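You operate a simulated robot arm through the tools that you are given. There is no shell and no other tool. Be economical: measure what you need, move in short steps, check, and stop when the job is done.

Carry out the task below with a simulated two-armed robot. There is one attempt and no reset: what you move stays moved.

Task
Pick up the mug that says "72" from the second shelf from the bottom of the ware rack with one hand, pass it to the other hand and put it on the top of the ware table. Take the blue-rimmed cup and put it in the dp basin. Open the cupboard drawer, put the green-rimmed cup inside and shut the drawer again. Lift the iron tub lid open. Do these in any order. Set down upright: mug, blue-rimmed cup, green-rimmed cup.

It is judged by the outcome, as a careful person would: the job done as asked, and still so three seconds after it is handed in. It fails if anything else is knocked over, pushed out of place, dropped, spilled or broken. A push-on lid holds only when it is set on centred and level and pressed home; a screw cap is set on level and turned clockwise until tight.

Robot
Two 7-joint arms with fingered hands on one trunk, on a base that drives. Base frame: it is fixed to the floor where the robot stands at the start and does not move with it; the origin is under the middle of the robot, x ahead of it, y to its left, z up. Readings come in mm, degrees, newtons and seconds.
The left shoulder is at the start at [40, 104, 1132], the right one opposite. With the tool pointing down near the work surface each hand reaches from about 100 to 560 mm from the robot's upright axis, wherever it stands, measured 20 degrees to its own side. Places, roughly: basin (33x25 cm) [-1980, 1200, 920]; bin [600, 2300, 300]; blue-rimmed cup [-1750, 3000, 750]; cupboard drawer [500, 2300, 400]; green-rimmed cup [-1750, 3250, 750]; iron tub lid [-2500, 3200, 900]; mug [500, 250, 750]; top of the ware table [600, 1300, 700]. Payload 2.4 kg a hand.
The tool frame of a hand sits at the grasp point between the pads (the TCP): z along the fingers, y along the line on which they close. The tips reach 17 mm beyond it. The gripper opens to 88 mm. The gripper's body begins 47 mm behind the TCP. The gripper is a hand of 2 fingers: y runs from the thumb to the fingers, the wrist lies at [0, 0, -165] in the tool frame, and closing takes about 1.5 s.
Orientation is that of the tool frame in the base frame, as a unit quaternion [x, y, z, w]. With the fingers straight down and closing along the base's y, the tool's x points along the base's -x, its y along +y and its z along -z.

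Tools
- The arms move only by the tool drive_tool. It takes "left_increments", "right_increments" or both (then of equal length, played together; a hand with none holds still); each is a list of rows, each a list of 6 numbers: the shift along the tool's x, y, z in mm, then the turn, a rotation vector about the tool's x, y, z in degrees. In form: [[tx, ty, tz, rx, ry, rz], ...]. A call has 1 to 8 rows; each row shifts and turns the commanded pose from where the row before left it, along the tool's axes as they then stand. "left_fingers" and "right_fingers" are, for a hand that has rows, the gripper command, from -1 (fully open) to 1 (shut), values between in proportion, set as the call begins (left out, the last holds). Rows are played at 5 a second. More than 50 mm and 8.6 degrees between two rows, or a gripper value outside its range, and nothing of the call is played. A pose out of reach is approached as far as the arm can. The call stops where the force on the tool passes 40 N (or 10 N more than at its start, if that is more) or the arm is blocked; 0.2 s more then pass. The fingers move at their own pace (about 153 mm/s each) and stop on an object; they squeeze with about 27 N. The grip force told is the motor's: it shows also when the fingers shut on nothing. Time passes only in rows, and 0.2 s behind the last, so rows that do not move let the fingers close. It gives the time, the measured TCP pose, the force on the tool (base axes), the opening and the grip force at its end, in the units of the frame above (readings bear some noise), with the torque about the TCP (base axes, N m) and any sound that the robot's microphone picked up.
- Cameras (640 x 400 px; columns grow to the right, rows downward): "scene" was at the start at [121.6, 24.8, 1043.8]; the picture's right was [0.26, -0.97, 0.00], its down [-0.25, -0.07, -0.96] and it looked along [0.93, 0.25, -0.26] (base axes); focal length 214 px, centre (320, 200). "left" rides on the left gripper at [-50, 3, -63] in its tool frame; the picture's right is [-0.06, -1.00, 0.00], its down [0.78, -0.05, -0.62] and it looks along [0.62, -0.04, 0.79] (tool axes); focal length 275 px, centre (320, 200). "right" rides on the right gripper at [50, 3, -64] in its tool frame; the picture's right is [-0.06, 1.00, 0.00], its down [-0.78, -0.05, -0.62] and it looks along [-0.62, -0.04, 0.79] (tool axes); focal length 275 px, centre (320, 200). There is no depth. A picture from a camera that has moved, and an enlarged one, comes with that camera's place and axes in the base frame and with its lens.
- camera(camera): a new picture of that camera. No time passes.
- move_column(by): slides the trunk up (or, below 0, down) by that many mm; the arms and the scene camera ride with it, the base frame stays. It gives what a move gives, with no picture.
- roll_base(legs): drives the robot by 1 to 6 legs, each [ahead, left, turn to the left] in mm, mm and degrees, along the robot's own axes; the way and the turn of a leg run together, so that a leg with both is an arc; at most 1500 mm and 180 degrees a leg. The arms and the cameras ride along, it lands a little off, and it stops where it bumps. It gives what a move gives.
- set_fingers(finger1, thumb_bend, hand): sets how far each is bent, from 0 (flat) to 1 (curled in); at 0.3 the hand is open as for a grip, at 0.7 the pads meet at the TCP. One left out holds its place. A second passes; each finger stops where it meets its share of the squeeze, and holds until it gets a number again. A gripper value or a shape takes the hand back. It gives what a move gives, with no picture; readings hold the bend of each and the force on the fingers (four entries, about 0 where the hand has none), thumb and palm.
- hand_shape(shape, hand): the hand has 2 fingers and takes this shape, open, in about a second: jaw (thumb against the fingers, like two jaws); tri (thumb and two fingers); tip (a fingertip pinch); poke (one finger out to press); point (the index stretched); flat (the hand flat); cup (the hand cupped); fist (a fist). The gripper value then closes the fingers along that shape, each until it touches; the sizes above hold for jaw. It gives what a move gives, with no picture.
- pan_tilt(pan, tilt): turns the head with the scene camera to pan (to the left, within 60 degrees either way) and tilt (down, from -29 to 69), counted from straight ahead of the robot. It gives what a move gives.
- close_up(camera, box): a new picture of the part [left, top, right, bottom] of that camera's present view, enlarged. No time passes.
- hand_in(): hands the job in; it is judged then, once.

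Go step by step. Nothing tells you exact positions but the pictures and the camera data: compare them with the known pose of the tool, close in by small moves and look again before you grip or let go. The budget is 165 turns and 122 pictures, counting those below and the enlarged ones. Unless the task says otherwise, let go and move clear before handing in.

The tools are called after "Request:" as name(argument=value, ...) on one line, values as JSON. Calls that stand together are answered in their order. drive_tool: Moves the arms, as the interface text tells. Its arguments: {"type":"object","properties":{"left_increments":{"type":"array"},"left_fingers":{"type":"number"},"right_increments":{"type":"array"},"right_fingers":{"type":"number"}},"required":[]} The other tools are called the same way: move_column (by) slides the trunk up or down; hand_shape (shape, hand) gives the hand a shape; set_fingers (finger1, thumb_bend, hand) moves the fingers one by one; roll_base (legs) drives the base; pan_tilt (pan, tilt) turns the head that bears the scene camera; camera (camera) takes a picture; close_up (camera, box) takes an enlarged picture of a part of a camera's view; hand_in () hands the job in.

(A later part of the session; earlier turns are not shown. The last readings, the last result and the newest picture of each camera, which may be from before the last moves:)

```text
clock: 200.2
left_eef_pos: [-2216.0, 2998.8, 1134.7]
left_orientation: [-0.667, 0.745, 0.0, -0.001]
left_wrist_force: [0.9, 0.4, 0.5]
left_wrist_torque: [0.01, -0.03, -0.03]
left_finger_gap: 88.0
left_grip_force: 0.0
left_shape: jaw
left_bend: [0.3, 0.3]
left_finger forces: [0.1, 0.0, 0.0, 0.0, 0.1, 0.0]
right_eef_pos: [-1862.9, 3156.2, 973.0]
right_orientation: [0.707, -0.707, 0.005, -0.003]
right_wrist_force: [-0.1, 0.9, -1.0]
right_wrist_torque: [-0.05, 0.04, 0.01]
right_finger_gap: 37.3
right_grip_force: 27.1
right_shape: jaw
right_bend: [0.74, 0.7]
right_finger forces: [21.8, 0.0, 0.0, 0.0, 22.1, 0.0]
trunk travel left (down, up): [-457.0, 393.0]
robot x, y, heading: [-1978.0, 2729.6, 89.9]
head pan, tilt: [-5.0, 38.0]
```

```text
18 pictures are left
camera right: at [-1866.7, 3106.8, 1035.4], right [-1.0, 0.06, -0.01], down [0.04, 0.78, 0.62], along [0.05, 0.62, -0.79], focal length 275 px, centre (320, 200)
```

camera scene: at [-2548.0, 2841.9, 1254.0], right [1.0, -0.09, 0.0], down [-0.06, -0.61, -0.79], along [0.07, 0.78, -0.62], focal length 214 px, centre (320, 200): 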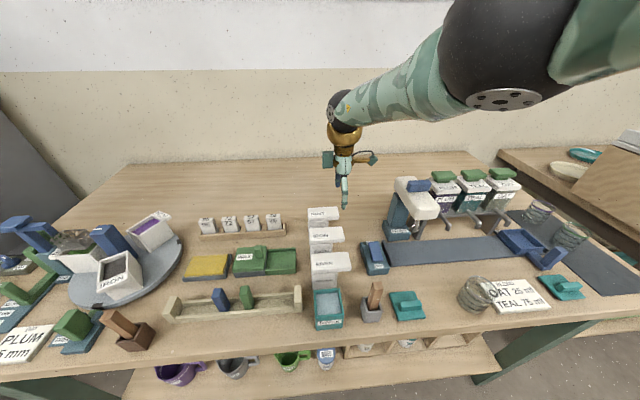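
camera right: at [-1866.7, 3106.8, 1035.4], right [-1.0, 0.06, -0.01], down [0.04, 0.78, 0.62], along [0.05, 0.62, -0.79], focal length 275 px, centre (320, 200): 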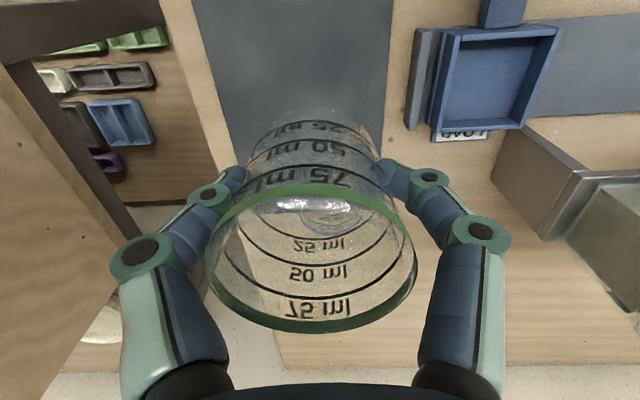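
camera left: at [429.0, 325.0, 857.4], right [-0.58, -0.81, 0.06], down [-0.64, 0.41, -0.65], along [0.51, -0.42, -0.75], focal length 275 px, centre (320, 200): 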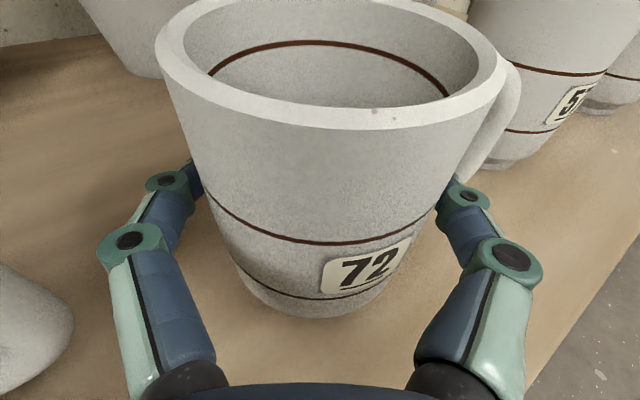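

Green cup held. I'll tuck it in, back off, turn and drive to the cupboard.

Request:
drive_tool(right_increments=[[40, 0, 0, 0, 0, 0], [30, 0, 0, 0, 0, 0]])

Request:
roll_base(legs=[[-530, 0, 0], [0, 0, -90], [1350, 0, 0]])

Request:
pan_tilt(pan=0, tilt=25)

Request:
camera(camera="scene")

```text
clock: 200.8
left_eef_pos: [-2215.2, 2998.2, 1133.2]
left_orientation: [-0.666, 0.746, 0.0, -0.002]
left_wrist_force: [0.0, -1.2, -0.2]
left_wrist_torque: [-0.02, 0.04, 0.0]
left_finger_gap: 88.1
left_grip_force: 0.1
left_shape: jaw
left_bend: [0.3, 0.3]
left_finger forces: [0.1, 0.1, 0.0, 0.0, 0.0, 0.1]
right_eef_pos: [-1863.7, 3086.8, 973.5]
right_orientation: [-0.707, 0.708, -0.004, 0.004]
right_wrist_force: [0.2, -0.3, -0.4]
right_wrist_torque: [-0.01, -0.01, 0.06]
right_finger_gap: 37.3
right_grip_force: 26.7
right_shape: jaw
right_bend: [0.74, 0.7]
right_finger forces: [21.8, 0.1, 0.1, 0.1, 22.0, 0.0]
trunk travel left (down, up): [-457.0, 393.0]
robot x, y, heading: [-1974.3, 2727.7, 90.1]
head pan, tilt: [-5.0, 38.0]
```

```text
clock: 214.0
left_eef_pos: [-356.6, 2437.7, 1135.0]
left_orientation: [0.055, 0.998, 0.0, -0.002]
left_wrist_force: [0.1, 0.5, -0.4]
left_wrist_torque: [0.01, -0.03, 0.0]
left_finger_gap: 88.0
left_grip_force: 0.1
left_shape: jaw
left_bend: [0.3, 0.3]
left_finger forces: [0.0, 0.0, 0.1, 0.1, 0.1, 0.0]
right_eef_pos: [-267.7, 2086.3, 972.9]
right_orientation: [-0.001, 1.0, -0.005, 0.001]
right_wrist_force: [-0.4, 0.1, -0.4]
right_wrist_torque: [0.03, -0.03, 0.03]
right_finger_gap: 36.8
right_grip_force: 26.9
right_shape: jaw
right_bend: [0.74, 0.7]
right_finger forces: [21.6, 0.0, 0.0, 0.1, 21.8, 0.0]
trunk travel left (down, up): [-457.0, 393.0]
robot x, y, heading: [-626.5, 2198.1, 0.1]
head pan, tilt: [-5.0, 38.0]
```

```text
clock: 214.8
left_eef_pos: [-357.6, 2438.3, 1134.1]
left_orientation: [0.055, 0.998, 0.0, -0.001]
left_wrist_force: [-0.4, -0.4, 0.5]
left_wrist_torque: [-0.02, -0.01, -0.01]
left_finger_gap: 87.8
left_grip_force: 0.0
left_shape: jaw
left_bend: [0.3, 0.3]
left_finger forces: [0.1, 0.0, 0.1, 0.0, 0.0, 0.0]
right_eef_pos: [-268.0, 2086.6, 973.1]
right_orientation: [-0.001, 1.0, -0.005, 0.0]
right_wrist_force: [0.8, -0.1, -0.7]
right_wrist_torque: [-0.01, -0.01, 0.02]
right_finger_gap: 36.9
right_grip_force: 27.8
right_shape: jaw
right_bend: [0.74, 0.7]
right_finger forces: [21.6, 0.0, 0.0, 0.0, 21.9, 0.0]
trunk travel left (down, up): [-457.0, 393.0]
robot x, y, heading: [-630.0, 2196.4, 0.2]
head pan, tilt: [0.0, 25.0]
```

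```text
17 pictures are left
camera scene: at [-507.5, 2199.0, 1123.5], right [0.0, -1.0, 0.0], down [-0.42, 0.0, -0.91], along [0.91, 0.0, -0.42], focal length 214 px, centre (320, 200)
```

scene: 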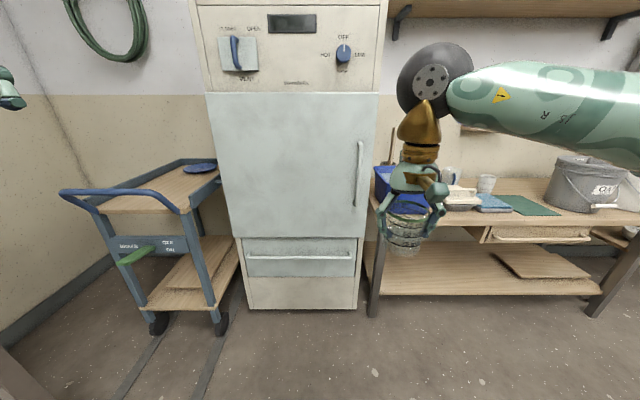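

I see the cupboard: its bottom drawer has a bar handle at about z≈418, centred at y≈2294, with the cupboard front at x≈380. I'll turn the left hand so it closes front-to-back on the bar and lower the trunk.

Request:
drive_tool(left_increments=[[0, -18, 0, 0, 0, 8.4], [0, -18, 0, 0, 0, 8.4], [0, -18, 0, 0, 0, 8.4], [0, 0, 0, 0, 0, 8.4], [0, 0, 0, 0, 0, 8.4], [0, 0, 0, 0, 0, 8.4], [0, 0, 0, 0, 0, 8.4], [0, 0, 0, 0, 0, 8.4]])

Request:
drive_tool(left_increments=[[0, 0, 0, 0, 0, 8.3], [0, 0, 0, 0, 0, 8.3]])

Request:
move_column(by=-400)

```text
clock: 216.6
left_eef_pos: [-371.8, 2385.9, 1135.5]
left_orientation: [0.6, 0.8, -0.002, -0.001]
left_wrist_force: [-1.1, -0.3, 1.0]
left_wrist_torque: [-0.01, -0.03, 0.0]
left_finger_gap: 88.1
left_grip_force: 0.0
left_shape: jaw
left_bend: [0.3, 0.3]
left_finger forces: [0.0, 0.1, 0.0, 0.1, 0.0, 0.1]
right_eef_pos: [-267.4, 2086.2, 971.8]
right_orientation: [-0.001, 1.0, -0.006, 0.0]
right_wrist_force: [0.4, -0.3, 0.4]
right_wrist_torque: [-0.03, 0.0, 0.01]
right_finger_gap: 36.7
right_grip_force: 27.4
right_shape: jaw
right_bend: [0.74, 0.7]
right_finger forces: [21.6, 0.0, 0.0, 0.0, 21.9, 0.1]
trunk travel left (down, up): [-457.0, 393.0]
robot x, y, heading: [-627.6, 2196.9, 0.0]
head pan, tilt: [0.0, 25.0]
```

```text
clock: 217.2
left_eef_pos: [-372.2, 2385.8, 1134.0]
left_orientation: [0.709, 0.705, -0.001, 0.0]
left_wrist_force: [-0.2, -0.6, -0.1]
left_wrist_torque: [0.03, 0.01, -0.02]
left_finger_gap: 88.0
left_grip_force: 0.1
left_shape: jaw
left_bend: [0.3, 0.3]
left_finger forces: [0.0, 0.0, 0.0, 0.0, 0.0, 0.0]
right_eef_pos: [-267.9, 2086.9, 972.2]
right_orientation: [0.0, 1.0, -0.005, 0.001]
right_wrist_force: [-0.1, -1.0, 0.2]
right_wrist_torque: [0.04, 0.0, 0.04]
right_finger_gap: 36.9
right_grip_force: 27.1
right_shape: jaw
right_bend: [0.74, 0.7]
right_finger forces: [21.6, 0.1, 0.0, 0.0, 21.8, 0.0]
trunk travel left (down, up): [-457.0, 393.0]
robot x, y, heading: [-629.9, 2203.3, 0.1]
head pan, tilt: [0.0, 25.0]
```

```text
clock: 221.0
left_eef_pos: [-346.2, 2385.3, 695.9]
left_orientation: [0.705, 0.703, -0.066, -0.066]
left_wrist_force: [0.1, 0.4, -0.6]
left_wrist_torque: [0.0, 0.07, -0.03]
left_finger_gap: 87.6
left_grip_force: 0.1
left_shape: jaw
left_bend: [0.3, 0.3]
left_finger forces: [0.0, 0.0, 0.1, 0.0, 0.0, 0.1]
right_eef_pos: [-268.7, 2086.6, 573.7]
right_orientation: [0.0, 1.0, -0.004, 0.0]
right_wrist_force: [-0.2, -0.2, 0.3]
right_wrist_torque: [0.02, -0.01, -0.02]
right_finger_gap: 36.4
right_grip_force: 26.6
right_shape: jaw
right_bend: [0.74, 0.7]
right_finger forces: [21.7, 0.0, 0.0, 0.0, 21.9, 0.1]
trunk travel left (down, up): [-57.0, 793.0]
robot x, y, heading: [-628.8, 2198.1, -0.1]
head pan, tilt: [0.0, 25.0]
```

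Request:
drive_tool(left_increments=[[-22, 34, 0, -2.7, 0, 0], [-22, 34, 0, -2.7, 0, 0], [-22, 34, 0, -2.7, 0, 0], [-21, 34, 0, -2.6, 0, 0], [0, 0, 44, 0, 0, 0], [0, 0, 44, 0, 0, 0], [0, 0, 44, 0, 0, 0], [0, 0, 44, 0, 0, 0]])

Request:
pan_tilt(pan=5, tilt=25)

Request:
camera(camera="scene")

```text
clock: 222.8
left_eef_pos: [-214.6, 2308.4, 511.0]
left_orientation: [0.707, 0.707, 0.001, 0.0]
left_wrist_force: [0.7, 0.2, -1.0]
left_wrist_torque: [-0.03, 0.0, 0.03]
left_finger_gap: 88.1
left_grip_force: 0.0
left_shape: jaw
left_bend: [0.3, 0.3]
left_finger forces: [0.0, 0.1, 0.0, 0.1, 0.0, 0.0]
left hand out of reach, approached as far as the arm can: row 8
right_eef_pos: [-267.9, 2086.3, 572.6]
right_orientation: [0.0, 1.0, -0.005, 0.0]
right_wrist_force: [-0.4, 0.8, -0.8]
right_wrist_torque: [0.0, 0.03, 0.0]
right_finger_gap: 36.4
right_grip_force: 26.6
right_shape: jaw
right_bend: [0.74, 0.7]
right_finger forces: [21.6, 0.1, 0.0, 0.0, 21.7, 0.0]
trunk travel left (down, up): [-57.0, 793.0]
robot x, y, heading: [-629.3, 2198.1, -0.0]
head pan, tilt: [0.0, 25.0]
```

```text
clock: 223.4
left_eef_pos: [-215.8, 2308.1, 512.0]
left_orientation: [0.707, 0.707, 0.001, 0.001]
left_wrist_force: [0.0, 0.2, 0.4]
left_wrist_torque: [-0.01, -0.02, 0.0]
left_finger_gap: 88.0
left_grip_force: 0.0
left_shape: jaw
left_bend: [0.3, 0.3]
left_finger forces: [0.1, 0.0, 0.0, 0.1, 0.1, 0.1]
right_eef_pos: [-267.6, 2085.7, 572.3]
right_orientation: [-0.001, 1.0, -0.004, 0.0]
right_wrist_force: [-0.4, -0.1, 0.0]
right_wrist_torque: [-0.01, -0.01, 0.01]
right_finger_gap: 36.6
right_grip_force: 27.1
right_shape: jaw
right_bend: [0.74, 0.7]
right_finger forces: [21.7, 0.0, 0.0, 0.0, 21.8, 0.0]
trunk travel left (down, up): [-57.0, 793.0]
robot x, y, heading: [-629.1, 2198.7, -0.2]
head pan, tilt: [5.0, 25.0]
```

```text
16 pictures are left
camera scene: at [-491.7, 2207.0, 726.1], right [0.09, -1.0, 0.0], down [-0.42, -0.04, -0.91], along [0.9, 0.08, -0.42], focal length 214 px, centre (320, 200)
```

scene: 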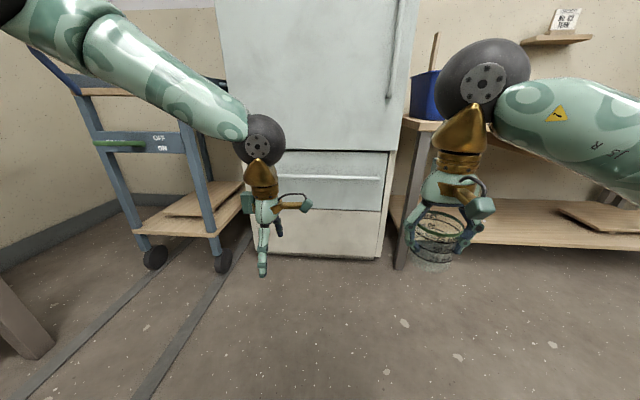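

The drawer bar is at z≈430. I'll lower the trunk fully and test how low the left hand gets.

Request:
move_column(by=-56)

Request:
drive_tool(left_increments=[[0, -20, 10, 0, 0, 0], [0, -20, 15, 0, 0, 0], [0, 0, 20, 0, 0, 0]])

```text
clock: 224.4
left_eef_pos: [-216.1, 2308.6, 455.3]
left_orientation: [0.709, 0.705, 0.0, 0.001]
left_wrist_force: [0.3, 0.0, -0.2]
left_wrist_torque: [0.0, -0.03, 0.02]
left_finger_gap: 87.8
left_grip_force: 0.0
left_shape: jaw
left_bend: [0.3, 0.3]
left_finger forces: [0.0, 0.1, 0.0, 0.1, 0.0, 0.0]
right_eef_pos: [-267.3, 2086.5, 516.9]
right_orientation: [0.0, 1.0, -0.005, 0.0]
right_wrist_force: [-0.3, 0.0, 0.0]
right_wrist_torque: [0.02, -0.01, 0.0]
right_finger_gap: 36.6
right_grip_force: 27.2
right_shape: jaw
right_bend: [0.74, 0.7]
right_finger forces: [21.6, 0.0, 0.1, 0.0, 21.8, 0.1]
trunk travel left (down, up): [-1.0, 849.0]
robot x, y, heading: [-629.0, 2194.6, -0.0]
head pan, tilt: [5.0, 25.0]
```

```text
clock: 225.2
left_eef_pos: [-255.8, 2314.2, 415.1]
left_orientation: [0.708, 0.707, -0.001, 0.001]
left_wrist_force: [-0.3, -0.7, -0.8]
left_wrist_torque: [-0.03, 0.01, 0.01]
left_finger_gap: 87.9
left_grip_force: 0.0
left_shape: jaw
left_bend: [0.3, 0.3]
left_finger forces: [0.1, 0.0, 0.0, 0.1, 0.1, 0.0]
left hand out of reach, approached as far as the arm can: row 3
right_eef_pos: [-266.6, 2086.2, 517.1]
right_orientation: [-0.001, 1.0, -0.005, 0.0]
right_wrist_force: [0.2, -0.6, -0.3]
right_wrist_torque: [0.02, -0.02, -0.01]
right_finger_gap: 36.3
right_grip_force: 26.4
right_shape: jaw
right_bend: [0.74, 0.7]
right_finger forces: [21.6, 0.0, 0.0, 0.0, 21.8, 0.1]
trunk travel left (down, up): [-1.0, 849.0]
robot x, y, heading: [-626.5, 2196.4, -0.1]
head pan, tilt: [5.0, 25.0]
```

Reachable. I'll raise the hand a bit, drive close to the drawer, and look.

Request:
drive_tool(left_increments=[[0, 0, -45, 0, 0, 0], [0, 0, -45, 0, 0, 0]])

Request:
roll_base(legs=[[490, 0, 0]])

Request:
pan_tilt(pan=15, tilt=40)

Request:
camera(camera="scene")

Request:
camera(camera="left")

```text
clock: 225.8
left_eef_pos: [-257.8, 2314.5, 507.6]
left_orientation: [0.708, 0.706, 0.0, 0.0]
left_wrist_force: [-0.4, -0.5, 0.1]
left_wrist_torque: [0.03, -0.03, -0.01]
left_finger_gap: 88.0
left_grip_force: 0.0
left_shape: jaw
left_bend: [0.3, 0.3]
left_finger forces: [0.0, 0.0, 0.1, 0.0, 0.0, 0.0]
right_eef_pos: [-267.2, 2086.5, 516.1]
right_orientation: [-0.001, 1.0, -0.005, 0.0]
right_wrist_force: [-0.1, 0.3, 0.8]
right_wrist_torque: [0.02, 0.01, -0.01]
right_finger_gap: 36.4
right_grip_force: 27.4
right_shape: jaw
right_bend: [0.74, 0.7]
right_finger forces: [21.6, 0.0, 0.1, 0.1, 21.8, 0.0]
trunk travel left (down, up): [-1.0, 849.0]
robot x, y, heading: [-627.6, 2196.0, 0.2]
head pan, tilt: [5.0, 25.0]
```

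```text
clock: 228.7
left_eef_pos: [237.2, 2312.1, 506.6]
left_orientation: [0.709, 0.705, 0.0, -0.001]
left_wrist_force: [0.0, -0.3, -0.4]
left_wrist_torque: [0.02, 0.01, -0.01]
left_finger_gap: 87.8
left_grip_force: 0.1
left_shape: jaw
left_bend: [0.3, 0.3]
left_finger forces: [0.0, 0.0, 0.0, 0.0, 0.0, 0.0]
right_eef_pos: [226.4, 2085.0, 516.0]
right_orientation: [-0.001, 1.0, -0.004, 0.0]
right_wrist_force: [-1.2, -0.2, -0.8]
right_wrist_torque: [-0.01, -0.01, -0.04]
right_finger_gap: 36.4
right_grip_force: 26.8
right_shape: jaw
right_bend: [0.74, 0.7]
right_finger forces: [21.8, 0.1, 0.1, 0.1, 21.8, 0.1]
trunk travel left (down, up): [-1.0, 849.0]
robot x, y, heading: [-134.0, 2199.9, -0.0]
head pan, tilt: [5.0, 25.0]
```

```text
clock: 229.5
left_eef_pos: [236.8, 2313.1, 505.6]
left_orientation: [0.709, 0.705, 0.0, 0.0]
left_wrist_force: [0.2, 0.3, -0.3]
left_wrist_torque: [0.01, -0.02, -0.02]
left_finger_gap: 87.7
left_grip_force: 0.0
left_shape: jaw
left_bend: [0.3, 0.3]
left_finger forces: [0.0, 0.0, 0.0, 0.1, 0.0, 0.1]
right_eef_pos: [225.0, 2086.4, 516.1]
right_orientation: [0.0, 1.0, -0.005, 0.0]
right_wrist_force: [0.2, -0.4, -1.2]
right_wrist_torque: [0.04, -0.02, -0.04]
right_finger_gap: 36.2
right_grip_force: 26.9
right_shape: jaw
right_bend: [0.74, 0.7]
right_finger forces: [21.6, 0.1, 0.0, 0.0, 21.8, 0.0]
trunk travel left (down, up): [-1.0, 849.0]
robot x, y, heading: [-135.5, 2198.2, -0.1]
head pan, tilt: [15.0, 40.0]
```

```text
15 pictures are left
camera scene: at [-4.2, 2220.3, 649.6], right [0.26, -0.97, 0.0], down [-0.62, -0.16, -0.77], along [0.74, 0.2, -0.64], focal length 214 px, centre (320, 200)
```

scene: 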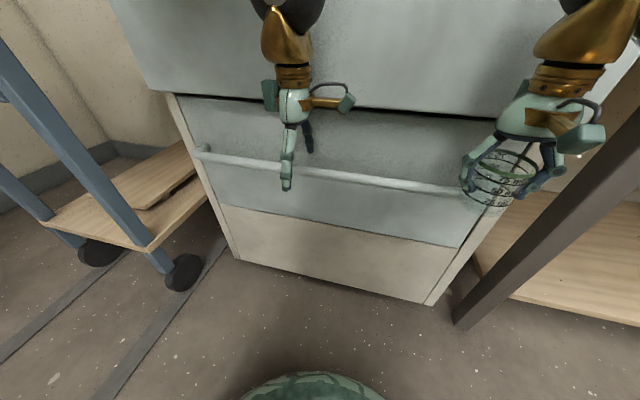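

```text
14 pictures are left
camera left: at [238.8, 2261.8, 570.9], right [-1.0, -0.06, 0.0], down [-0.05, 0.78, 0.62], along [-0.04, 0.62, -0.79], focal length 275 px, centre (320, 200)
```

left: 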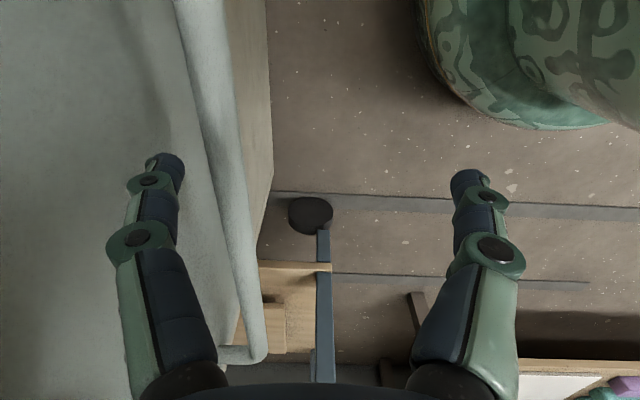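

The bar is at about x≈285, z≈458. I'll narrow the fingers, centre over it, drop down astride it and close.

Request:
drive_tool(left_increments=[[0, 24, 0, 0, 0, 0], [0, 24, 0, 0, 0, 0], [0, 0, 0, 0, 0, 0]], left_fingers=-0.3)

Request:
camera(camera="left")

```text
clock: 230.5
left_eef_pos: [255.4, 2309.0, 507.8]
left_orientation: [0.724, 0.69, -0.013, -0.009]
left_wrist_force: [-0.5, -0.1, 0.6]
left_wrist_torque: [-0.01, -0.01, -0.02]
left_finger_gap: 57.6
left_grip_force: 0.1
left_shape: jaw
left_bend: [0.7, 0.68]
left_finger forces: [0.1, 0.0, 0.0, 0.1, 0.1, 0.0]
right_eef_pos: [219.0, 2086.8, 520.0]
right_orientation: [-0.003, 1.0, -0.004, 0.004]
right_wrist_force: [-0.2, -0.1, 0.8]
right_wrist_torque: [0.0, 0.0, 0.0]
right_finger_gap: 36.2
right_grip_force: 26.9
right_shape: jaw
right_bend: [0.74, 0.7]
right_finger forces: [21.7, 0.1, 0.0, 0.0, 21.8, 0.0]
trunk travel left (down, up): [-1.0, 849.0]
robot x, y, heading: [-139.9, 2198.4, 0.1]
head pan, tilt: [15.0, 40.0]
stopped in row 3 (left hand): the arm was blocked; the commanded pose is now the measured one
```

```text
13 pictures are left
camera left: at [258.1, 2259.2, 572.3], right [-1.0, -0.02, 0.03], down [0.01, 0.79, 0.61], along [-0.04, 0.61, -0.79], focal length 275 px, centre (320, 200)
```

left: 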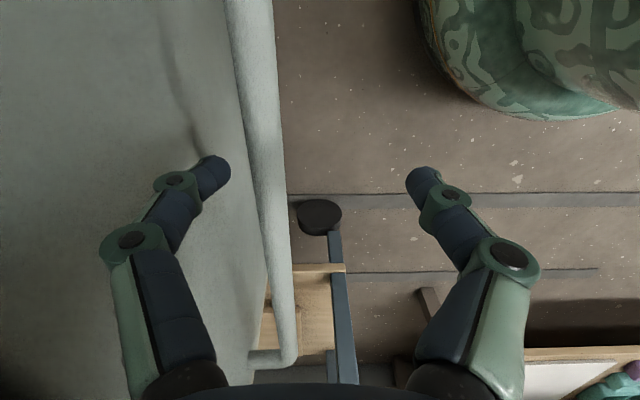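

The wrist touches the overhanging door above, so a vertical hand won't fit. I'll back off, tilt the hand 30° so the wrist stays back, and come down onto the bar diagonally.

Request:
drive_tool(left_increments=[[0, -15, 0, 0, 0, 0], [0, 0, 0, -7.5, 0, 0], [0, 0, 0, -7.5, 0, 0], [0, 0, 0, -7.5, 0, 0], [0, 0, 0, -7.5, 0, 0]], left_fingers=0)

Request:
drive_tool(left_increments=[[0, 9, 0, 0, 0, 0], [0, 0, 30, 0, 0, 0]])

Request:
camera(camera="left")

```text
clock: 231.7
left_eef_pos: [246.9, 2311.2, 504.3]
left_orientation: [0.699, 0.673, 0.164, 0.175]
left_wrist_force: [-1.4, 0.3, 0.6]
left_wrist_torque: [0.01, -0.02, 0.04]
left_finger_gap: 44.3
left_grip_force: 0.1
left_shape: jaw
left_bend: [0.73, 0.7]
left_finger forces: [0.0, 0.0, 0.0, 0.1, 0.0, 0.0]
right_eef_pos: [224.4, 2086.0, 515.9]
right_orientation: [-0.002, 1.0, -0.004, 0.0]
right_wrist_force: [-0.3, -1.3, -0.4]
right_wrist_torque: [-0.02, -0.01, -0.01]
right_finger_gap: 36.4
right_grip_force: 27.1
right_shape: jaw
right_bend: [0.74, 0.7]
right_finger forces: [21.7, 0.0, 0.0, 0.1, 21.8, 0.1]
trunk travel left (down, up): [-1.0, 849.0]
robot x, y, heading: [-134.8, 2199.6, 0.2]
head pan, tilt: [15.0, 40.0]
```

```text
clock: 232.3
left_eef_pos: [270.6, 2310.9, 481.8]
left_orientation: [0.7, 0.673, 0.164, 0.174]
left_wrist_force: [0.9, 0.4, 0.3]
left_wrist_torque: [-0.02, 0.02, 0.0]
left_finger_gap: 44.2
left_grip_force: 0.1
left_shape: jaw
left_bend: [0.73, 0.7]
left_finger forces: [0.1, 0.0, 0.0, 0.1, 0.0, 0.0]
right_eef_pos: [222.6, 2087.3, 515.6]
right_orientation: [-0.002, 1.0, -0.005, -0.001]
right_wrist_force: [-0.1, -0.5, -0.5]
right_wrist_torque: [0.01, 0.01, -0.02]
right_finger_gap: 36.4
right_grip_force: 27.3
right_shape: jaw
right_bend: [0.74, 0.7]
right_finger forces: [21.7, 0.1, 0.1, 0.0, 21.8, 0.0]
trunk travel left (down, up): [-1.0, 849.0]
robot x, y, heading: [-137.6, 2201.0, 0.3]
head pan, tilt: [15.0, 40.0]
```

```text
12 pictures are left
camera left: at [239.8, 2261.1, 540.0], right [-0.88, -0.03, -0.47], down [-0.3, 0.8, 0.52], along [0.36, 0.6, -0.72], focal length 275 px, centre (320, 200)
```

left: 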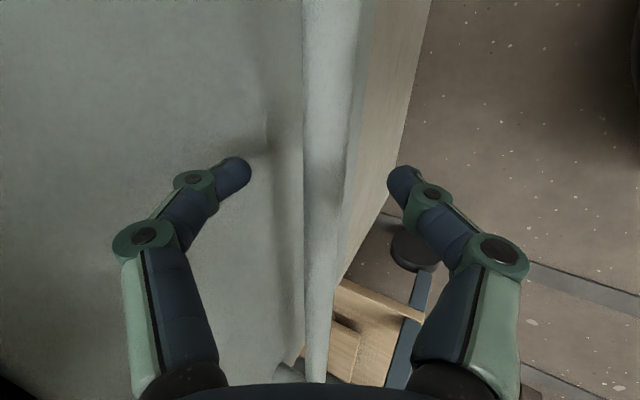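

Bar centred between the fingers. Advance and close on it.

Request:
drive_tool(left_increments=[[0, 0, 16, 0, 0, 0], [0, 0, 14, 0, 0, 0]])

Request:
drive_tool(left_increments=[[0, 0, 0, 0, 0, 0], [0, 0, 0, 0, 0, 0], [0, 0, 0, 0, 0, 0], [0, 0, 0, 0, 0, 0]], left_fingers=1)

```text
clock: 232.9
left_eef_pos: [283.3, 2309.8, 453.3]
left_orientation: [0.7, 0.673, 0.163, 0.174]
left_wrist_force: [-4.3, 0.6, 1.3]
left_wrist_torque: [-0.01, -0.13, 0.0]
left_finger_gap: 40.4
left_grip_force: 0.1
left_shape: jaw
left_bend: [0.74, 0.7]
left_finger forces: [4.9, 0.0, 0.0, 0.1, 0.0, 0.0]
right_eef_pos: [223.0, 2087.6, 515.6]
right_orientation: [-0.001, 1.0, -0.005, 0.001]
right_wrist_force: [0.5, -0.4, -0.5]
right_wrist_torque: [0.0, -0.03, 0.02]
right_finger_gap: 36.1
right_grip_force: 27.4
right_shape: jaw
right_bend: [0.74, 0.7]
right_finger forces: [21.7, 0.0, 0.0, 0.0, 21.8, 0.0]
trunk travel left (down, up): [-1.0, 849.0]
robot x, y, heading: [-139.4, 2198.2, 0.2]
head pan, tilt: [15.0, 40.0]
```

```text
clock: 233.9
left_eef_pos: [282.9, 2310.2, 454.0]
left_orientation: [0.7, 0.673, 0.164, 0.175]
left_wrist_force: [-9.5, -0.2, -8.3]
left_wrist_torque: [0.0, -0.08, 0.01]
left_finger_gap: 0.1
left_grip_force: 27.4
left_shape: jaw
left_bend: [0.76, 0.6]
left_finger forces: [0.0, 0.1, 0.0, 0.0, 10.8, 0.1]
right_eef_pos: [223.3, 2086.8, 515.8]
right_orientation: [-0.001, 1.0, -0.005, 0.0]
right_wrist_force: [0.5, 0.5, 0.6]
right_wrist_torque: [-0.02, -0.01, 0.02]
right_finger_gap: 36.2
right_grip_force: 26.7
right_shape: jaw
right_bend: [0.74, 0.7]
right_finger forces: [21.8, 0.1, 0.0, 0.0, 21.8, 0.0]
trunk travel left (down, up): [-1.0, 849.0]
robot x, y, heading: [-138.1, 2198.1, 0.3]
head pan, tilt: [15.0, 40.0]
```

The fingers have closed around the bar. I'll pull gently by driving the base back.

Request:
roll_base(legs=[[-60, 0, 0]])

Request:
camera(camera="scene")

```text
clock: 234.9
left_eef_pos: [223.5, 2309.0, 453.9]
left_orientation: [0.7, 0.673, 0.165, 0.176]
left_wrist_force: [1.5, 0.3, -4.5]
left_wrist_torque: [0.02, 0.01, 0.01]
left_finger_gap: 0.0
left_grip_force: 26.7
left_shape: jaw
left_bend: [0.75, 0.6]
left_finger forces: [0.1, 0.0, 0.1, 0.1, 2.5, 0.0]
right_eef_pos: [163.9, 2087.0, 515.8]
right_orientation: [-0.003, 1.0, -0.005, 0.001]
right_wrist_force: [-0.1, 0.1, 0.4]
right_wrist_torque: [0.0, -0.01, -0.02]
right_finger_gap: 36.5
right_grip_force: 26.6
right_shape: jaw
right_bend: [0.74, 0.7]
right_finger forces: [21.7, 0.0, 0.0, 0.1, 21.8, 0.0]
trunk travel left (down, up): [-1.0, 849.0]
robot x, y, heading: [-198.2, 2197.1, 0.1]
head pan, tilt: [15.0, 40.0]
```

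```text
11 pictures are left
camera scene: at [-66.9, 2221.5, 649.5], right [0.26, -0.97, 0.0], down [-0.62, -0.17, -0.77], along [0.74, 0.2, -0.64], focal length 214 px, centre (320, 200)
```

scene: 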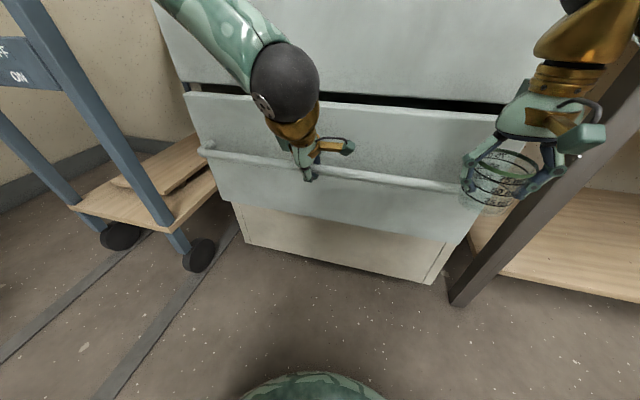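

The drawer is coming out. I'll pull it further.

Request:
roll_base(legs=[[-210, 0, 0]])

Request:
camera(camera="scene")

```text
clock: 236.5
left_eef_pos: [14.1, 2309.3, 454.6]
left_orientation: [0.699, 0.674, 0.165, 0.174]
left_wrist_force: [-0.6, -0.9, -4.6]
left_wrist_torque: [0.05, 0.0, 0.0]
left_finger_gap: 0.0
left_grip_force: 26.9
left_shape: jaw
left_bend: [0.75, 0.6]
left_finger forces: [0.0, 0.0, 0.0, 0.0, 3.1, 0.1]
right_eef_pos: [-45.9, 2087.8, 515.7]
right_orientation: [-0.003, 1.0, -0.004, 0.0]
right_wrist_force: [0.1, -0.8, -0.9]
right_wrist_torque: [0.03, 0.01, 0.02]
right_finger_gap: 36.1
right_grip_force: 26.4
right_shape: jaw
right_bend: [0.74, 0.7]
right_finger forces: [21.7, 0.0, 0.1, 0.1, 21.8, 0.0]
trunk travel left (down, up): [-1.0, 849.0]
robot x, y, heading: [-410.8, 2199.0, 0.5]
head pan, tilt: [15.0, 40.0]
```

```text
10 pictures are left
camera scene: at [-277.3, 2221.2, 649.5], right [0.26, -0.96, 0.0], down [-0.62, -0.17, -0.77], along [0.74, 0.2, -0.64], focal length 214 px, centre (320, 200)
```

scene: 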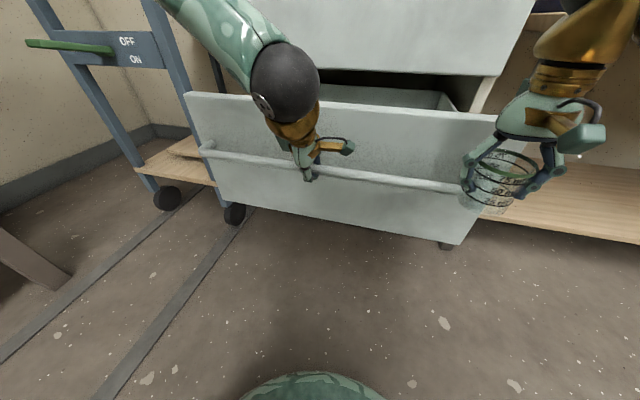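

The drawer is open about 270 mm. I'll release the bar, lift the left hand away and raise the cup.

Request:
drive_tool(left_increments=[[0, 0, 0, 0, 0, 0], [0, 0, 0, 0, 0, 0], [0, 0, 0, 0, 0, 0], [0, 0, -40, 0, 0, 0], [0, 0, -45, 0, 0, 0], [0, 0, -45, 0, 0, 0]], left_fingers=-0.3, right_increments=[[0, 0, 0, 0, 0, 0], [0, 0, -25, 0, 0, 0], [0, 0, -25, 0, 0, 0], [0, 0, -30, 0, 0, 0], [0, 0, -30, 0, 0, 0], [0, 0, -20, 0, 0, 0]])

Request:
roll_base(legs=[[0, 60, 0], [110, 0, 0]])

Request:
drive_tool(right_increments=[[-40, 0, 0, 0, 0, 0], [-40, 0, 0, 0, 0, 0], [-35, 0, 0, 0, 0, 0]])

Request:
pan_tilt(pan=-5, tilt=45)

Request:
camera(camera="scene")

```text
clock: 237.9
left_eef_pos: [-18.3, 2304.1, 562.0]
left_orientation: [0.699, 0.673, 0.164, 0.175]
left_wrist_force: [0.5, 0.7, 0.2]
left_wrist_torque: [0.04, -0.03, 0.0]
left_finger_gap: 57.0
left_grip_force: 0.1
left_shape: jaw
left_bend: [0.7, 0.68]
left_finger forces: [0.1, 0.0, 0.0, 0.1, 0.0, 0.0]
left hand out of reach, approached as far as the arm can: row 6
right_eef_pos: [-34.8, 2079.9, 642.3]
right_orientation: [-0.005, 1.0, -0.003, -0.001]
right_wrist_force: [-0.8, 0.3, 0.8]
right_wrist_torque: [-0.01, -0.03, 0.01]
right_finger_gap: 35.8
right_grip_force: 27.3
right_shape: jaw
right_bend: [0.74, 0.7]
right_finger forces: [21.8, 0.0, 0.0, 0.0, 21.5, 0.1]
right hand out of reach, approached as far as the arm can: row 5, 6
trunk travel left (down, up): [-1.0, 849.0]
robot x, y, heading: [-409.6, 2198.1, 0.0]
head pan, tilt: [15.0, 40.0]
```

```text
clock: 239.7
left_eef_pos: [90.5, 2366.1, 561.7]
left_orientation: [0.698, 0.675, 0.166, 0.174]
left_wrist_force: [0.8, -0.5, 0.2]
left_wrist_torque: [0.01, 0.0, 0.0]
left_finger_gap: 57.1
left_grip_force: 0.0
left_shape: jaw
left_bend: [0.7, 0.68]
left_finger forces: [0.0, 0.0, 0.0, 0.1, 0.0, 0.0]
right_eef_pos: [72.6, 2141.3, 642.3]
right_orientation: [-0.007, 1.0, -0.005, 0.0]
right_wrist_force: [0.4, 0.6, -0.9]
right_wrist_torque: [-0.02, 0.0, -0.01]
right_finger_gap: 35.4
right_grip_force: 26.9
right_shape: jaw
right_bend: [0.74, 0.7]
right_finger forces: [21.7, 0.0, 0.1, 0.0, 21.7, 0.1]
trunk travel left (down, up): [-1.0, 849.0]
robot x, y, heading: [-300.7, 2260.5, 0.4]
head pan, tilt: [15.0, 40.0]
```

```text
clock: 240.5
left_eef_pos: [89.6, 2365.3, 562.6]
left_orientation: [0.698, 0.675, 0.166, 0.174]
left_wrist_force: [-0.2, -0.2, -1.0]
left_wrist_torque: [0.02, 0.0, 0.03]
left_finger_gap: 57.0
left_grip_force: 0.1
left_shape: jaw
left_bend: [0.7, 0.68]
left_finger forces: [0.0, 0.0, 0.1, 0.1, 0.0, 0.0]
right_eef_pos: [187.4, 2142.0, 642.7]
right_orientation: [-0.006, 1.0, -0.005, 0.0]
right_wrist_force: [0.5, 0.6, -0.2]
right_wrist_torque: [0.0, 0.01, -0.01]
right_finger_gap: 35.0
right_grip_force: 26.9
right_shape: jaw
right_bend: [0.74, 0.7]
right_finger forces: [21.8, 0.0, 0.0, 0.1, 21.6, 0.1]
trunk travel left (down, up): [-1.0, 849.0]
robot x, y, heading: [-300.5, 2259.5, 0.7]
head pan, tilt: [15.0, 40.0]
```

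```text
clock: 241.3
left_eef_pos: [89.4, 2365.9, 561.8]
left_orientation: [0.698, 0.674, 0.165, 0.175]
left_wrist_force: [0.0, 0.8, -0.8]
left_wrist_torque: [0.02, -0.02, -0.03]
left_finger_gap: 57.0
left_grip_force: 0.1
left_shape: jaw
left_bend: [0.7, 0.68]
left_finger forces: [0.0, 0.1, 0.0, 0.0, 0.0, 0.0]
right_eef_pos: [188.4, 2143.8, 642.1]
right_orientation: [-0.006, 1.0, -0.005, 0.001]
right_wrist_force: [-0.7, -0.4, -0.8]
right_wrist_torque: [-0.05, 0.0, -0.04]
right_finger_gap: 35.1
right_grip_force: 27.3
right_shape: jaw
right_bend: [0.74, 0.7]
right_finger forces: [21.6, 0.0, 0.0, 0.1, 21.7, 0.0]
trunk travel left (down, up): [-1.0, 849.0]
robot x, y, heading: [-301.8, 2259.6, 0.4]
head pan, tilt: [-5.0, 45.0]
```

```text
9 pictures are left
camera scene: at [-169.2, 2253.4, 642.3], right [-0.08, -1.0, 0.0], down [-0.7, 0.06, -0.71], along [0.7, -0.06, -0.71], focal length 214 px, centre (320, 200)
```

scene: 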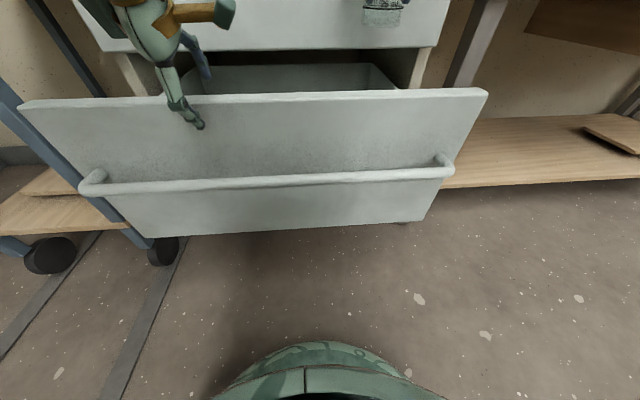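

The drawer box inside is narrower (about y 2154–2418). I'll shift the cup over its middle and check with the wrist camera.

Request:
roll_base(legs=[[0, 45, 0]])

Request:
drive_tool(right_increments=[[0, 30, 0, 0, 0, 0], [0, 30, 0, 0, 0, 0]])

Request:
camera(camera="right")

```text
clock: 242.2
left_eef_pos: [90.0, 2411.3, 561.0]
left_orientation: [0.698, 0.675, 0.165, 0.174]
left_wrist_force: [-1.3, -0.7, -1.0]
left_wrist_torque: [-0.01, 0.01, 0.02]
left_finger_gap: 57.0
left_grip_force: 0.2
left_shape: jaw
left_bend: [0.7, 0.68]
left_finger forces: [0.0, 0.1, 0.0, 0.0, 0.0, 0.0]
right_eef_pos: [187.8, 2187.3, 642.6]
right_orientation: [-0.007, 1.0, -0.004, 0.0]
right_wrist_force: [-0.4, 0.1, -0.8]
right_wrist_torque: [0.03, -0.01, 0.0]
right_finger_gap: 35.1
right_grip_force: 26.8
right_shape: jaw
right_bend: [0.74, 0.7]
right_finger forces: [21.7, 0.1, 0.0, 0.1, 21.6, 0.0]
trunk travel left (down, up): [-1.0, 849.0]
robot x, y, heading: [-296.5, 2303.8, 0.4]
head pan, tilt: [-5.0, 45.0]
```

```text
clock: 242.8
left_eef_pos: [90.6, 2410.6, 561.2]
left_orientation: [0.698, 0.674, 0.165, 0.174]
left_wrist_force: [0.4, -0.3, 0.2]
left_wrist_torque: [-0.01, -0.02, -0.01]
left_finger_gap: 56.8
left_grip_force: 0.0
left_shape: jaw
left_bend: [0.7, 0.68]
left_finger forces: [0.1, 0.0, 0.0, 0.0, 0.1, 0.0]
right_eef_pos: [186.3, 2247.5, 642.2]
right_orientation: [-0.006, 1.0, -0.005, 0.0]
right_wrist_force: [1.0, 0.2, -0.3]
right_wrist_torque: [0.02, -0.03, -0.01]
right_finger_gap: 34.9
right_grip_force: 27.2
right_shape: jaw
right_bend: [0.74, 0.7]
right_finger forces: [21.8, 0.1, 0.0, 0.1, 21.6, 0.0]
trunk travel left (down, up): [-1.0, 849.0]
robot x, y, heading: [-300.4, 2306.0, 0.3]
head pan, tilt: [-5.0, 45.0]
```

```text
8 pictures are left
camera right: at [137.0, 2250.3, 704.4], right [0.05, 1.0, -0.01], down [0.78, -0.03, 0.62], along [0.62, -0.04, -0.79], focal length 275 px, centre (320, 200)
```

right: 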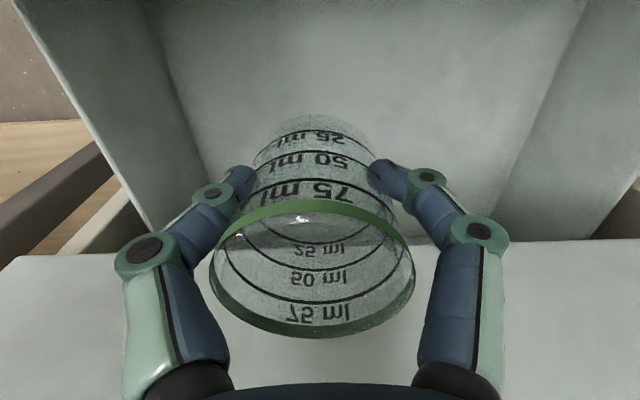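

The drawer interior is clear and the cup is well centred. Descending.

Request:
drive_tool(right_increments=[[0, 0, 40, 0, 0, 0], [0, 0, 40, 0, 0, 0], [0, 0, 40, 0, 0, 0], [0, 0, 40, 0, 0, 0], [0, 0, 25, 0, 0, 0]])

Request:
drive_tool(right_increments=[[0, 0, 8, 0, 0, 0], [0, 0, 8, 0, 0, 0], [0, 0, 0, 0, 0, 0]])

Request:
camera(camera="right")

```text
clock: 244.0
left_eef_pos: [90.5, 2410.2, 560.8]
left_orientation: [0.698, 0.675, 0.165, 0.175]
left_wrist_force: [0.7, -0.1, -0.2]
left_wrist_torque: [-0.04, -0.01, 0.0]
left_finger_gap: 57.0
left_grip_force: 0.0
left_shape: jaw
left_bend: [0.7, 0.68]
left_finger forces: [0.1, 0.0, 0.0, 0.0, 0.0, 0.0]
right_eef_pos: [187.6, 2247.5, 456.1]
right_orientation: [-0.007, 1.0, -0.005, 0.0]
right_wrist_force: [0.9, -0.8, -0.3]
right_wrist_torque: [0.03, 0.0, -0.02]
right_finger_gap: 34.2
right_grip_force: 27.2
right_shape: jaw
right_bend: [0.74, 0.7]
right_finger forces: [21.4, 0.0, 0.0, 0.0, 21.9, 0.0]
trunk travel left (down, up): [-1.0, 849.0]
robot x, y, heading: [-298.3, 2302.2, 0.6]
head pan, tilt: [-5.0, 45.0]
```

```text
clock: 244.8
left_eef_pos: [89.6, 2410.5, 561.7]
left_orientation: [0.698, 0.675, 0.166, 0.175]
left_wrist_force: [-0.3, 0.0, -1.2]
left_wrist_torque: [-0.03, -0.01, 0.0]
left_finger_gap: 57.2
left_grip_force: 0.1
left_shape: jaw
left_bend: [0.7, 0.68]
left_finger forces: [0.0, 0.1, 0.1, 0.1, 0.1, 0.0]
right_eef_pos: [186.5, 2246.9, 441.7]
right_orientation: [-0.007, 1.0, -0.005, 0.0]
right_wrist_force: [0.0, 0.1, -0.4]
right_wrist_torque: [0.0, 0.03, 0.04]
right_finger_gap: 34.4
right_grip_force: 27.4
right_shape: jaw
right_bend: [0.74, 0.7]
right_finger forces: [21.5, 0.0, 0.1, 0.0, 21.6, 0.1]
trunk travel left (down, up): [-1.0, 849.0]
robot x, y, heading: [-298.9, 2304.6, 0.7]
head pan, tilt: [-5.0, 45.0]
```

```text
7 pictures are left
camera right: at [136.9, 2249.3, 503.1], right [0.05, 1.0, -0.01], down [0.79, -0.03, 0.62], along [0.62, -0.04, -0.79], focal length 275 px, centre (320, 200)
```

right: 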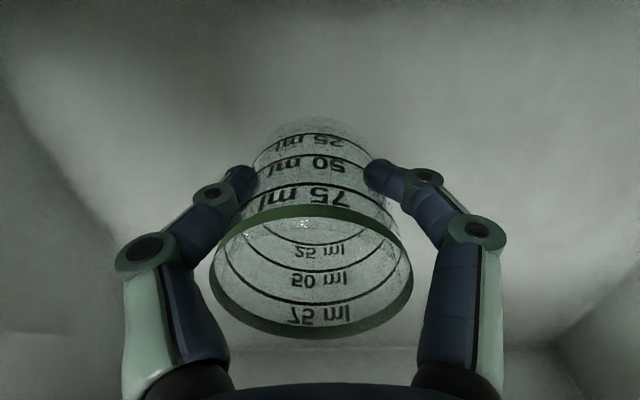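

Estimated drawer floor z≈340; about 39 mm to go. Lower in small steps.

Request:
drive_tool(right_increments=[[0, 0, 10, 0, 0, 0], [0, 0, 10, 0, 0, 0], [0, 0, 6, 0, 0, 0], [0, 0, 0, 0, 0, 0]])

Request:
drive_tool(right_increments=[[0, 0, 3, 0, 0, 0], [0, 0, 2, 0, 0, 0], [0, 0, 0, 0, 0, 0]])

Request:
drive_tool(right_increments=[[0, 0, 2, 0, 0, 0], [0, 0, 2, 0, 0, 0], [0, 0, 0, 0, 0, 0]])

```text
clock: 245.8
left_eef_pos: [88.4, 2409.5, 562.5]
left_orientation: [0.698, 0.674, 0.166, 0.176]
left_wrist_force: [1.1, 0.0, -0.1]
left_wrist_torque: [-0.02, 0.02, -0.01]
left_finger_gap: 56.8
left_grip_force: 0.0
left_shape: jaw
left_bend: [0.7, 0.68]
left_finger forces: [0.1, 0.0, 0.0, 0.0, 0.1, 0.0]
right_eef_pos: [188.1, 2245.2, 417.7]
right_orientation: [-0.005, 1.0, -0.004, 0.003]
right_wrist_force: [-0.1, -0.3, 0.4]
right_wrist_torque: [-0.02, 0.02, -0.02]
right_finger_gap: 34.0
right_grip_force: 26.6
right_shape: jaw
right_bend: [0.74, 0.7]
right_finger forces: [21.5, 0.1, 0.0, 0.1, 21.8, 0.0]
trunk travel left (down, up): [-1.0, 849.0]
robot x, y, heading: [-298.6, 2303.9, 0.5]
head pan, tilt: [-5.0, 45.0]
```

```text
clock: 246.6
left_eef_pos: [87.1, 2409.8, 565.3]
left_orientation: [0.698, 0.674, 0.167, 0.177]
left_wrist_force: [-0.4, 0.9, 0.3]
left_wrist_torque: [-0.03, -0.03, 0.04]
left_finger_gap: 57.1
left_grip_force: 0.0
left_shape: jaw
left_bend: [0.7, 0.68]
left_finger forces: [0.1, 0.0, 0.0, 0.0, 0.0, 0.1]
right_eef_pos: [188.5, 2244.0, 418.4]
right_orientation: [-0.004, 1.0, -0.004, 0.009]
right_wrist_force: [0.9, -0.3, -0.4]
right_wrist_torque: [0.0, 0.0, 0.03]
right_finger_gap: 34.0
right_grip_force: 27.2
right_shape: jaw
right_bend: [0.74, 0.7]
right_finger forces: [21.5, 0.0, 0.0, 0.0, 21.8, 0.0]
trunk travel left (down, up): [-1.0, 849.0]
robot x, y, heading: [-300.9, 2305.1, 0.2]
head pan, tilt: [-5.0, 45.0]
```

```text
clock: 247.4
left_eef_pos: [85.4, 2411.3, 565.5]
left_orientation: [0.697, 0.674, 0.168, 0.179]
left_wrist_force: [-0.4, -0.4, -0.6]
left_wrist_torque: [-0.03, 0.03, 0.02]
left_finger_gap: 57.2
left_grip_force: 0.1
left_shape: jaw
left_bend: [0.7, 0.68]
left_finger forces: [0.0, 0.0, 0.0, 0.0, 0.1, 0.0]
right_eef_pos: [190.7, 2243.8, 419.4]
right_orientation: [-0.003, 1.0, -0.005, 0.015]
right_wrist_force: [-0.6, 0.5, 0.5]
right_wrist_torque: [0.0, 0.01, -0.02]
right_finger_gap: 34.1
right_grip_force: 26.6
right_shape: jaw
right_bend: [0.74, 0.7]
right_finger forces: [21.5, 0.0, 0.0, 0.0, 21.8, 0.1]
trunk travel left (down, up): [-1.0, 849.0]
robot x, y, heading: [-302.8, 2304.5, 0.2]
head pan, tilt: [-5.0, 45.0]
```

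The descent has stalled with no force at the wrist, probably because the forearm is resting on the drawer front. I'll lift with the trunk and reach down more steeply.

Request:
move_column(by=80)

Request:
roll_base(legs=[[35, 0, 0]])

Request:
drive_tool(right_increments=[[0, 0, 20, 0, 0, 0], [12, 0, 20, 0, 0, 0], [12, 0, 20, 0, 0, 0], [0, 0, 15, 0, 0, 0], [0, 0, 0, 0, 0, 0]])

```text
clock: 248.6
left_eef_pos: [89.8, 2411.2, 641.7]
left_orientation: [0.699, 0.674, 0.165, 0.174]
left_wrist_force: [-0.4, -0.2, -0.4]
left_wrist_torque: [0.03, -0.01, 0.0]
left_finger_gap: 57.2
left_grip_force: 0.1
left_shape: jaw
left_bend: [0.7, 0.68]
left_finger forces: [0.1, 0.0, 0.1, 0.0, 0.1, 0.0]
right_eef_pos: [185.8, 2245.9, 485.3]
right_orientation: [-0.006, 1.0, -0.004, -0.001]
right_wrist_force: [-0.7, 0.5, -0.7]
right_wrist_torque: [0.02, 0.02, -0.03]
right_finger_gap: 34.1
right_grip_force: 26.6
right_shape: jaw
right_bend: [0.74, 0.7]
right_finger forces: [21.5, 0.0, 0.0, 0.1, 21.9, 0.1]
trunk travel left (down, up): [-81.0, 769.0]
robot x, y, heading: [-299.4, 2304.6, 0.2]
head pan, tilt: [-5.0, 45.0]
```

```text
clock: 249.4
left_eef_pos: [125.5, 2411.4, 641.6]
left_orientation: [0.698, 0.675, 0.165, 0.174]
left_wrist_force: [-0.4, 0.1, 0.0]
left_wrist_torque: [0.0, 0.0, 0.0]
left_finger_gap: 56.8
left_grip_force: 0.0
left_shape: jaw
left_bend: [0.7, 0.68]
left_finger forces: [0.0, 0.0, 0.0, 0.0, 0.0, 0.0]
right_eef_pos: [223.0, 2246.4, 485.9]
right_orientation: [-0.007, 1.0, -0.004, 0.0]
right_wrist_force: [0.5, 1.2, -0.8]
right_wrist_torque: [0.01, 0.05, 0.02]
right_finger_gap: 34.1
right_grip_force: 27.2
right_shape: jaw
right_bend: [0.74, 0.7]
right_finger forces: [21.4, 0.1, 0.1, 0.0, 21.8, 0.0]
trunk travel left (down, up): [-81.0, 769.0]
robot x, y, heading: [-265.7, 2303.4, 0.4]
head pan, tilt: [-5.0, 45.0]
```

```text
clock: 250.6
left_eef_pos: [123.6, 2410.2, 641.0]
left_orientation: [0.698, 0.674, 0.165, 0.175]
left_wrist_force: [0.8, -0.4, 0.1]
left_wrist_torque: [0.0, -0.03, 0.03]
left_finger_gap: 56.8
left_grip_force: 0.0
left_shape: jaw
left_bend: [0.7, 0.68]
left_finger forces: [0.0, 0.1, 0.0, 0.0, 0.0, 0.1]
right_eef_pos: [198.3, 2244.9, 409.0]
right_orientation: [-0.006, 1.0, -0.005, 0.0]
right_wrist_force: [-0.3, 0.4, -0.7]
right_wrist_torque: [0.02, -0.03, -0.01]
right_finger_gap: 33.7
right_grip_force: 26.9
right_shape: jaw
right_bend: [0.74, 0.7]
right_finger forces: [21.4, 0.0, 0.0, 0.0, 21.8, 0.0]
trunk travel left (down, up): [-81.0, 769.0]
robot x, y, heading: [-260.6, 2304.8, 0.8]
head pan, tilt: [-5.0, 45.0]
```

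That works: z=409 with no tilt. Continue down gently.

Request:
drive_tool(right_increments=[[0, 0, 2, 0, 0, 0], [0, 0, 2, 0, 0, 0], [0, 0, 2, 0, 0, 0], [0, 0, 0, 0, 0, 0]])

Request:
drive_tool(right_increments=[[0, 0, 2, 0, 0, 0], [0, 0, 2, 0, 0, 0], [0, 0, 0, 0, 0, 0]])

```text
clock: 251.6
left_eef_pos: [125.7, 2412.0, 640.9]
left_orientation: [0.697, 0.675, 0.165, 0.175]
left_wrist_force: [0.2, 0.6, 0.6]
left_wrist_torque: [-0.02, 0.01, 0.0]
left_finger_gap: 57.0
left_grip_force: 0.1
left_shape: jaw
left_bend: [0.7, 0.68]
left_finger forces: [0.0, 0.1, 0.0, 0.0, 0.0, 0.1]
right_eef_pos: [197.3, 2245.3, 403.9]
right_orientation: [-0.006, 1.0, -0.004, 0.0]
right_wrist_force: [0.4, -0.6, 0.0]
right_wrist_torque: [-0.03, -0.02, -0.02]
right_finger_gap: 33.5
right_grip_force: 27.2
right_shape: jaw
right_bend: [0.74, 0.7]
right_finger forces: [21.5, 0.1, 0.0, 0.0, 21.9, 0.0]
trunk travel left (down, up): [-81.0, 769.0]
robot x, y, heading: [-259.9, 2305.0, 0.5]
head pan, tilt: [-5.0, 45.0]
```

```text
clock: 252.4
left_eef_pos: [126.2, 2410.8, 640.7]
left_orientation: [0.698, 0.675, 0.165, 0.175]
left_wrist_force: [-0.6, 0.3, -0.2]
left_wrist_torque: [0.0, 0.0, -0.01]
left_finger_gap: 57.0
left_grip_force: 0.1
left_shape: jaw
left_bend: [0.7, 0.68]
left_finger forces: [0.1, 0.0, 0.0, 0.0, 0.0, 0.0]
right_eef_pos: [196.5, 2244.9, 400.0]
right_orientation: [-0.006, 1.0, -0.003, 0.0]
right_wrist_force: [0.0, 0.1, -0.6]
right_wrist_torque: [0.03, 0.02, -0.02]
right_finger_gap: 33.7
right_grip_force: 26.8
right_shape: jaw
right_bend: [0.74, 0.7]
right_finger forces: [21.5, 0.0, 0.1, 0.0, 21.9, 0.1]
trunk travel left (down, up): [-81.0, 769.0]
robot x, y, heading: [-264.3, 2304.5, 0.7]
head pan, tilt: [-5.0, 45.0]
```

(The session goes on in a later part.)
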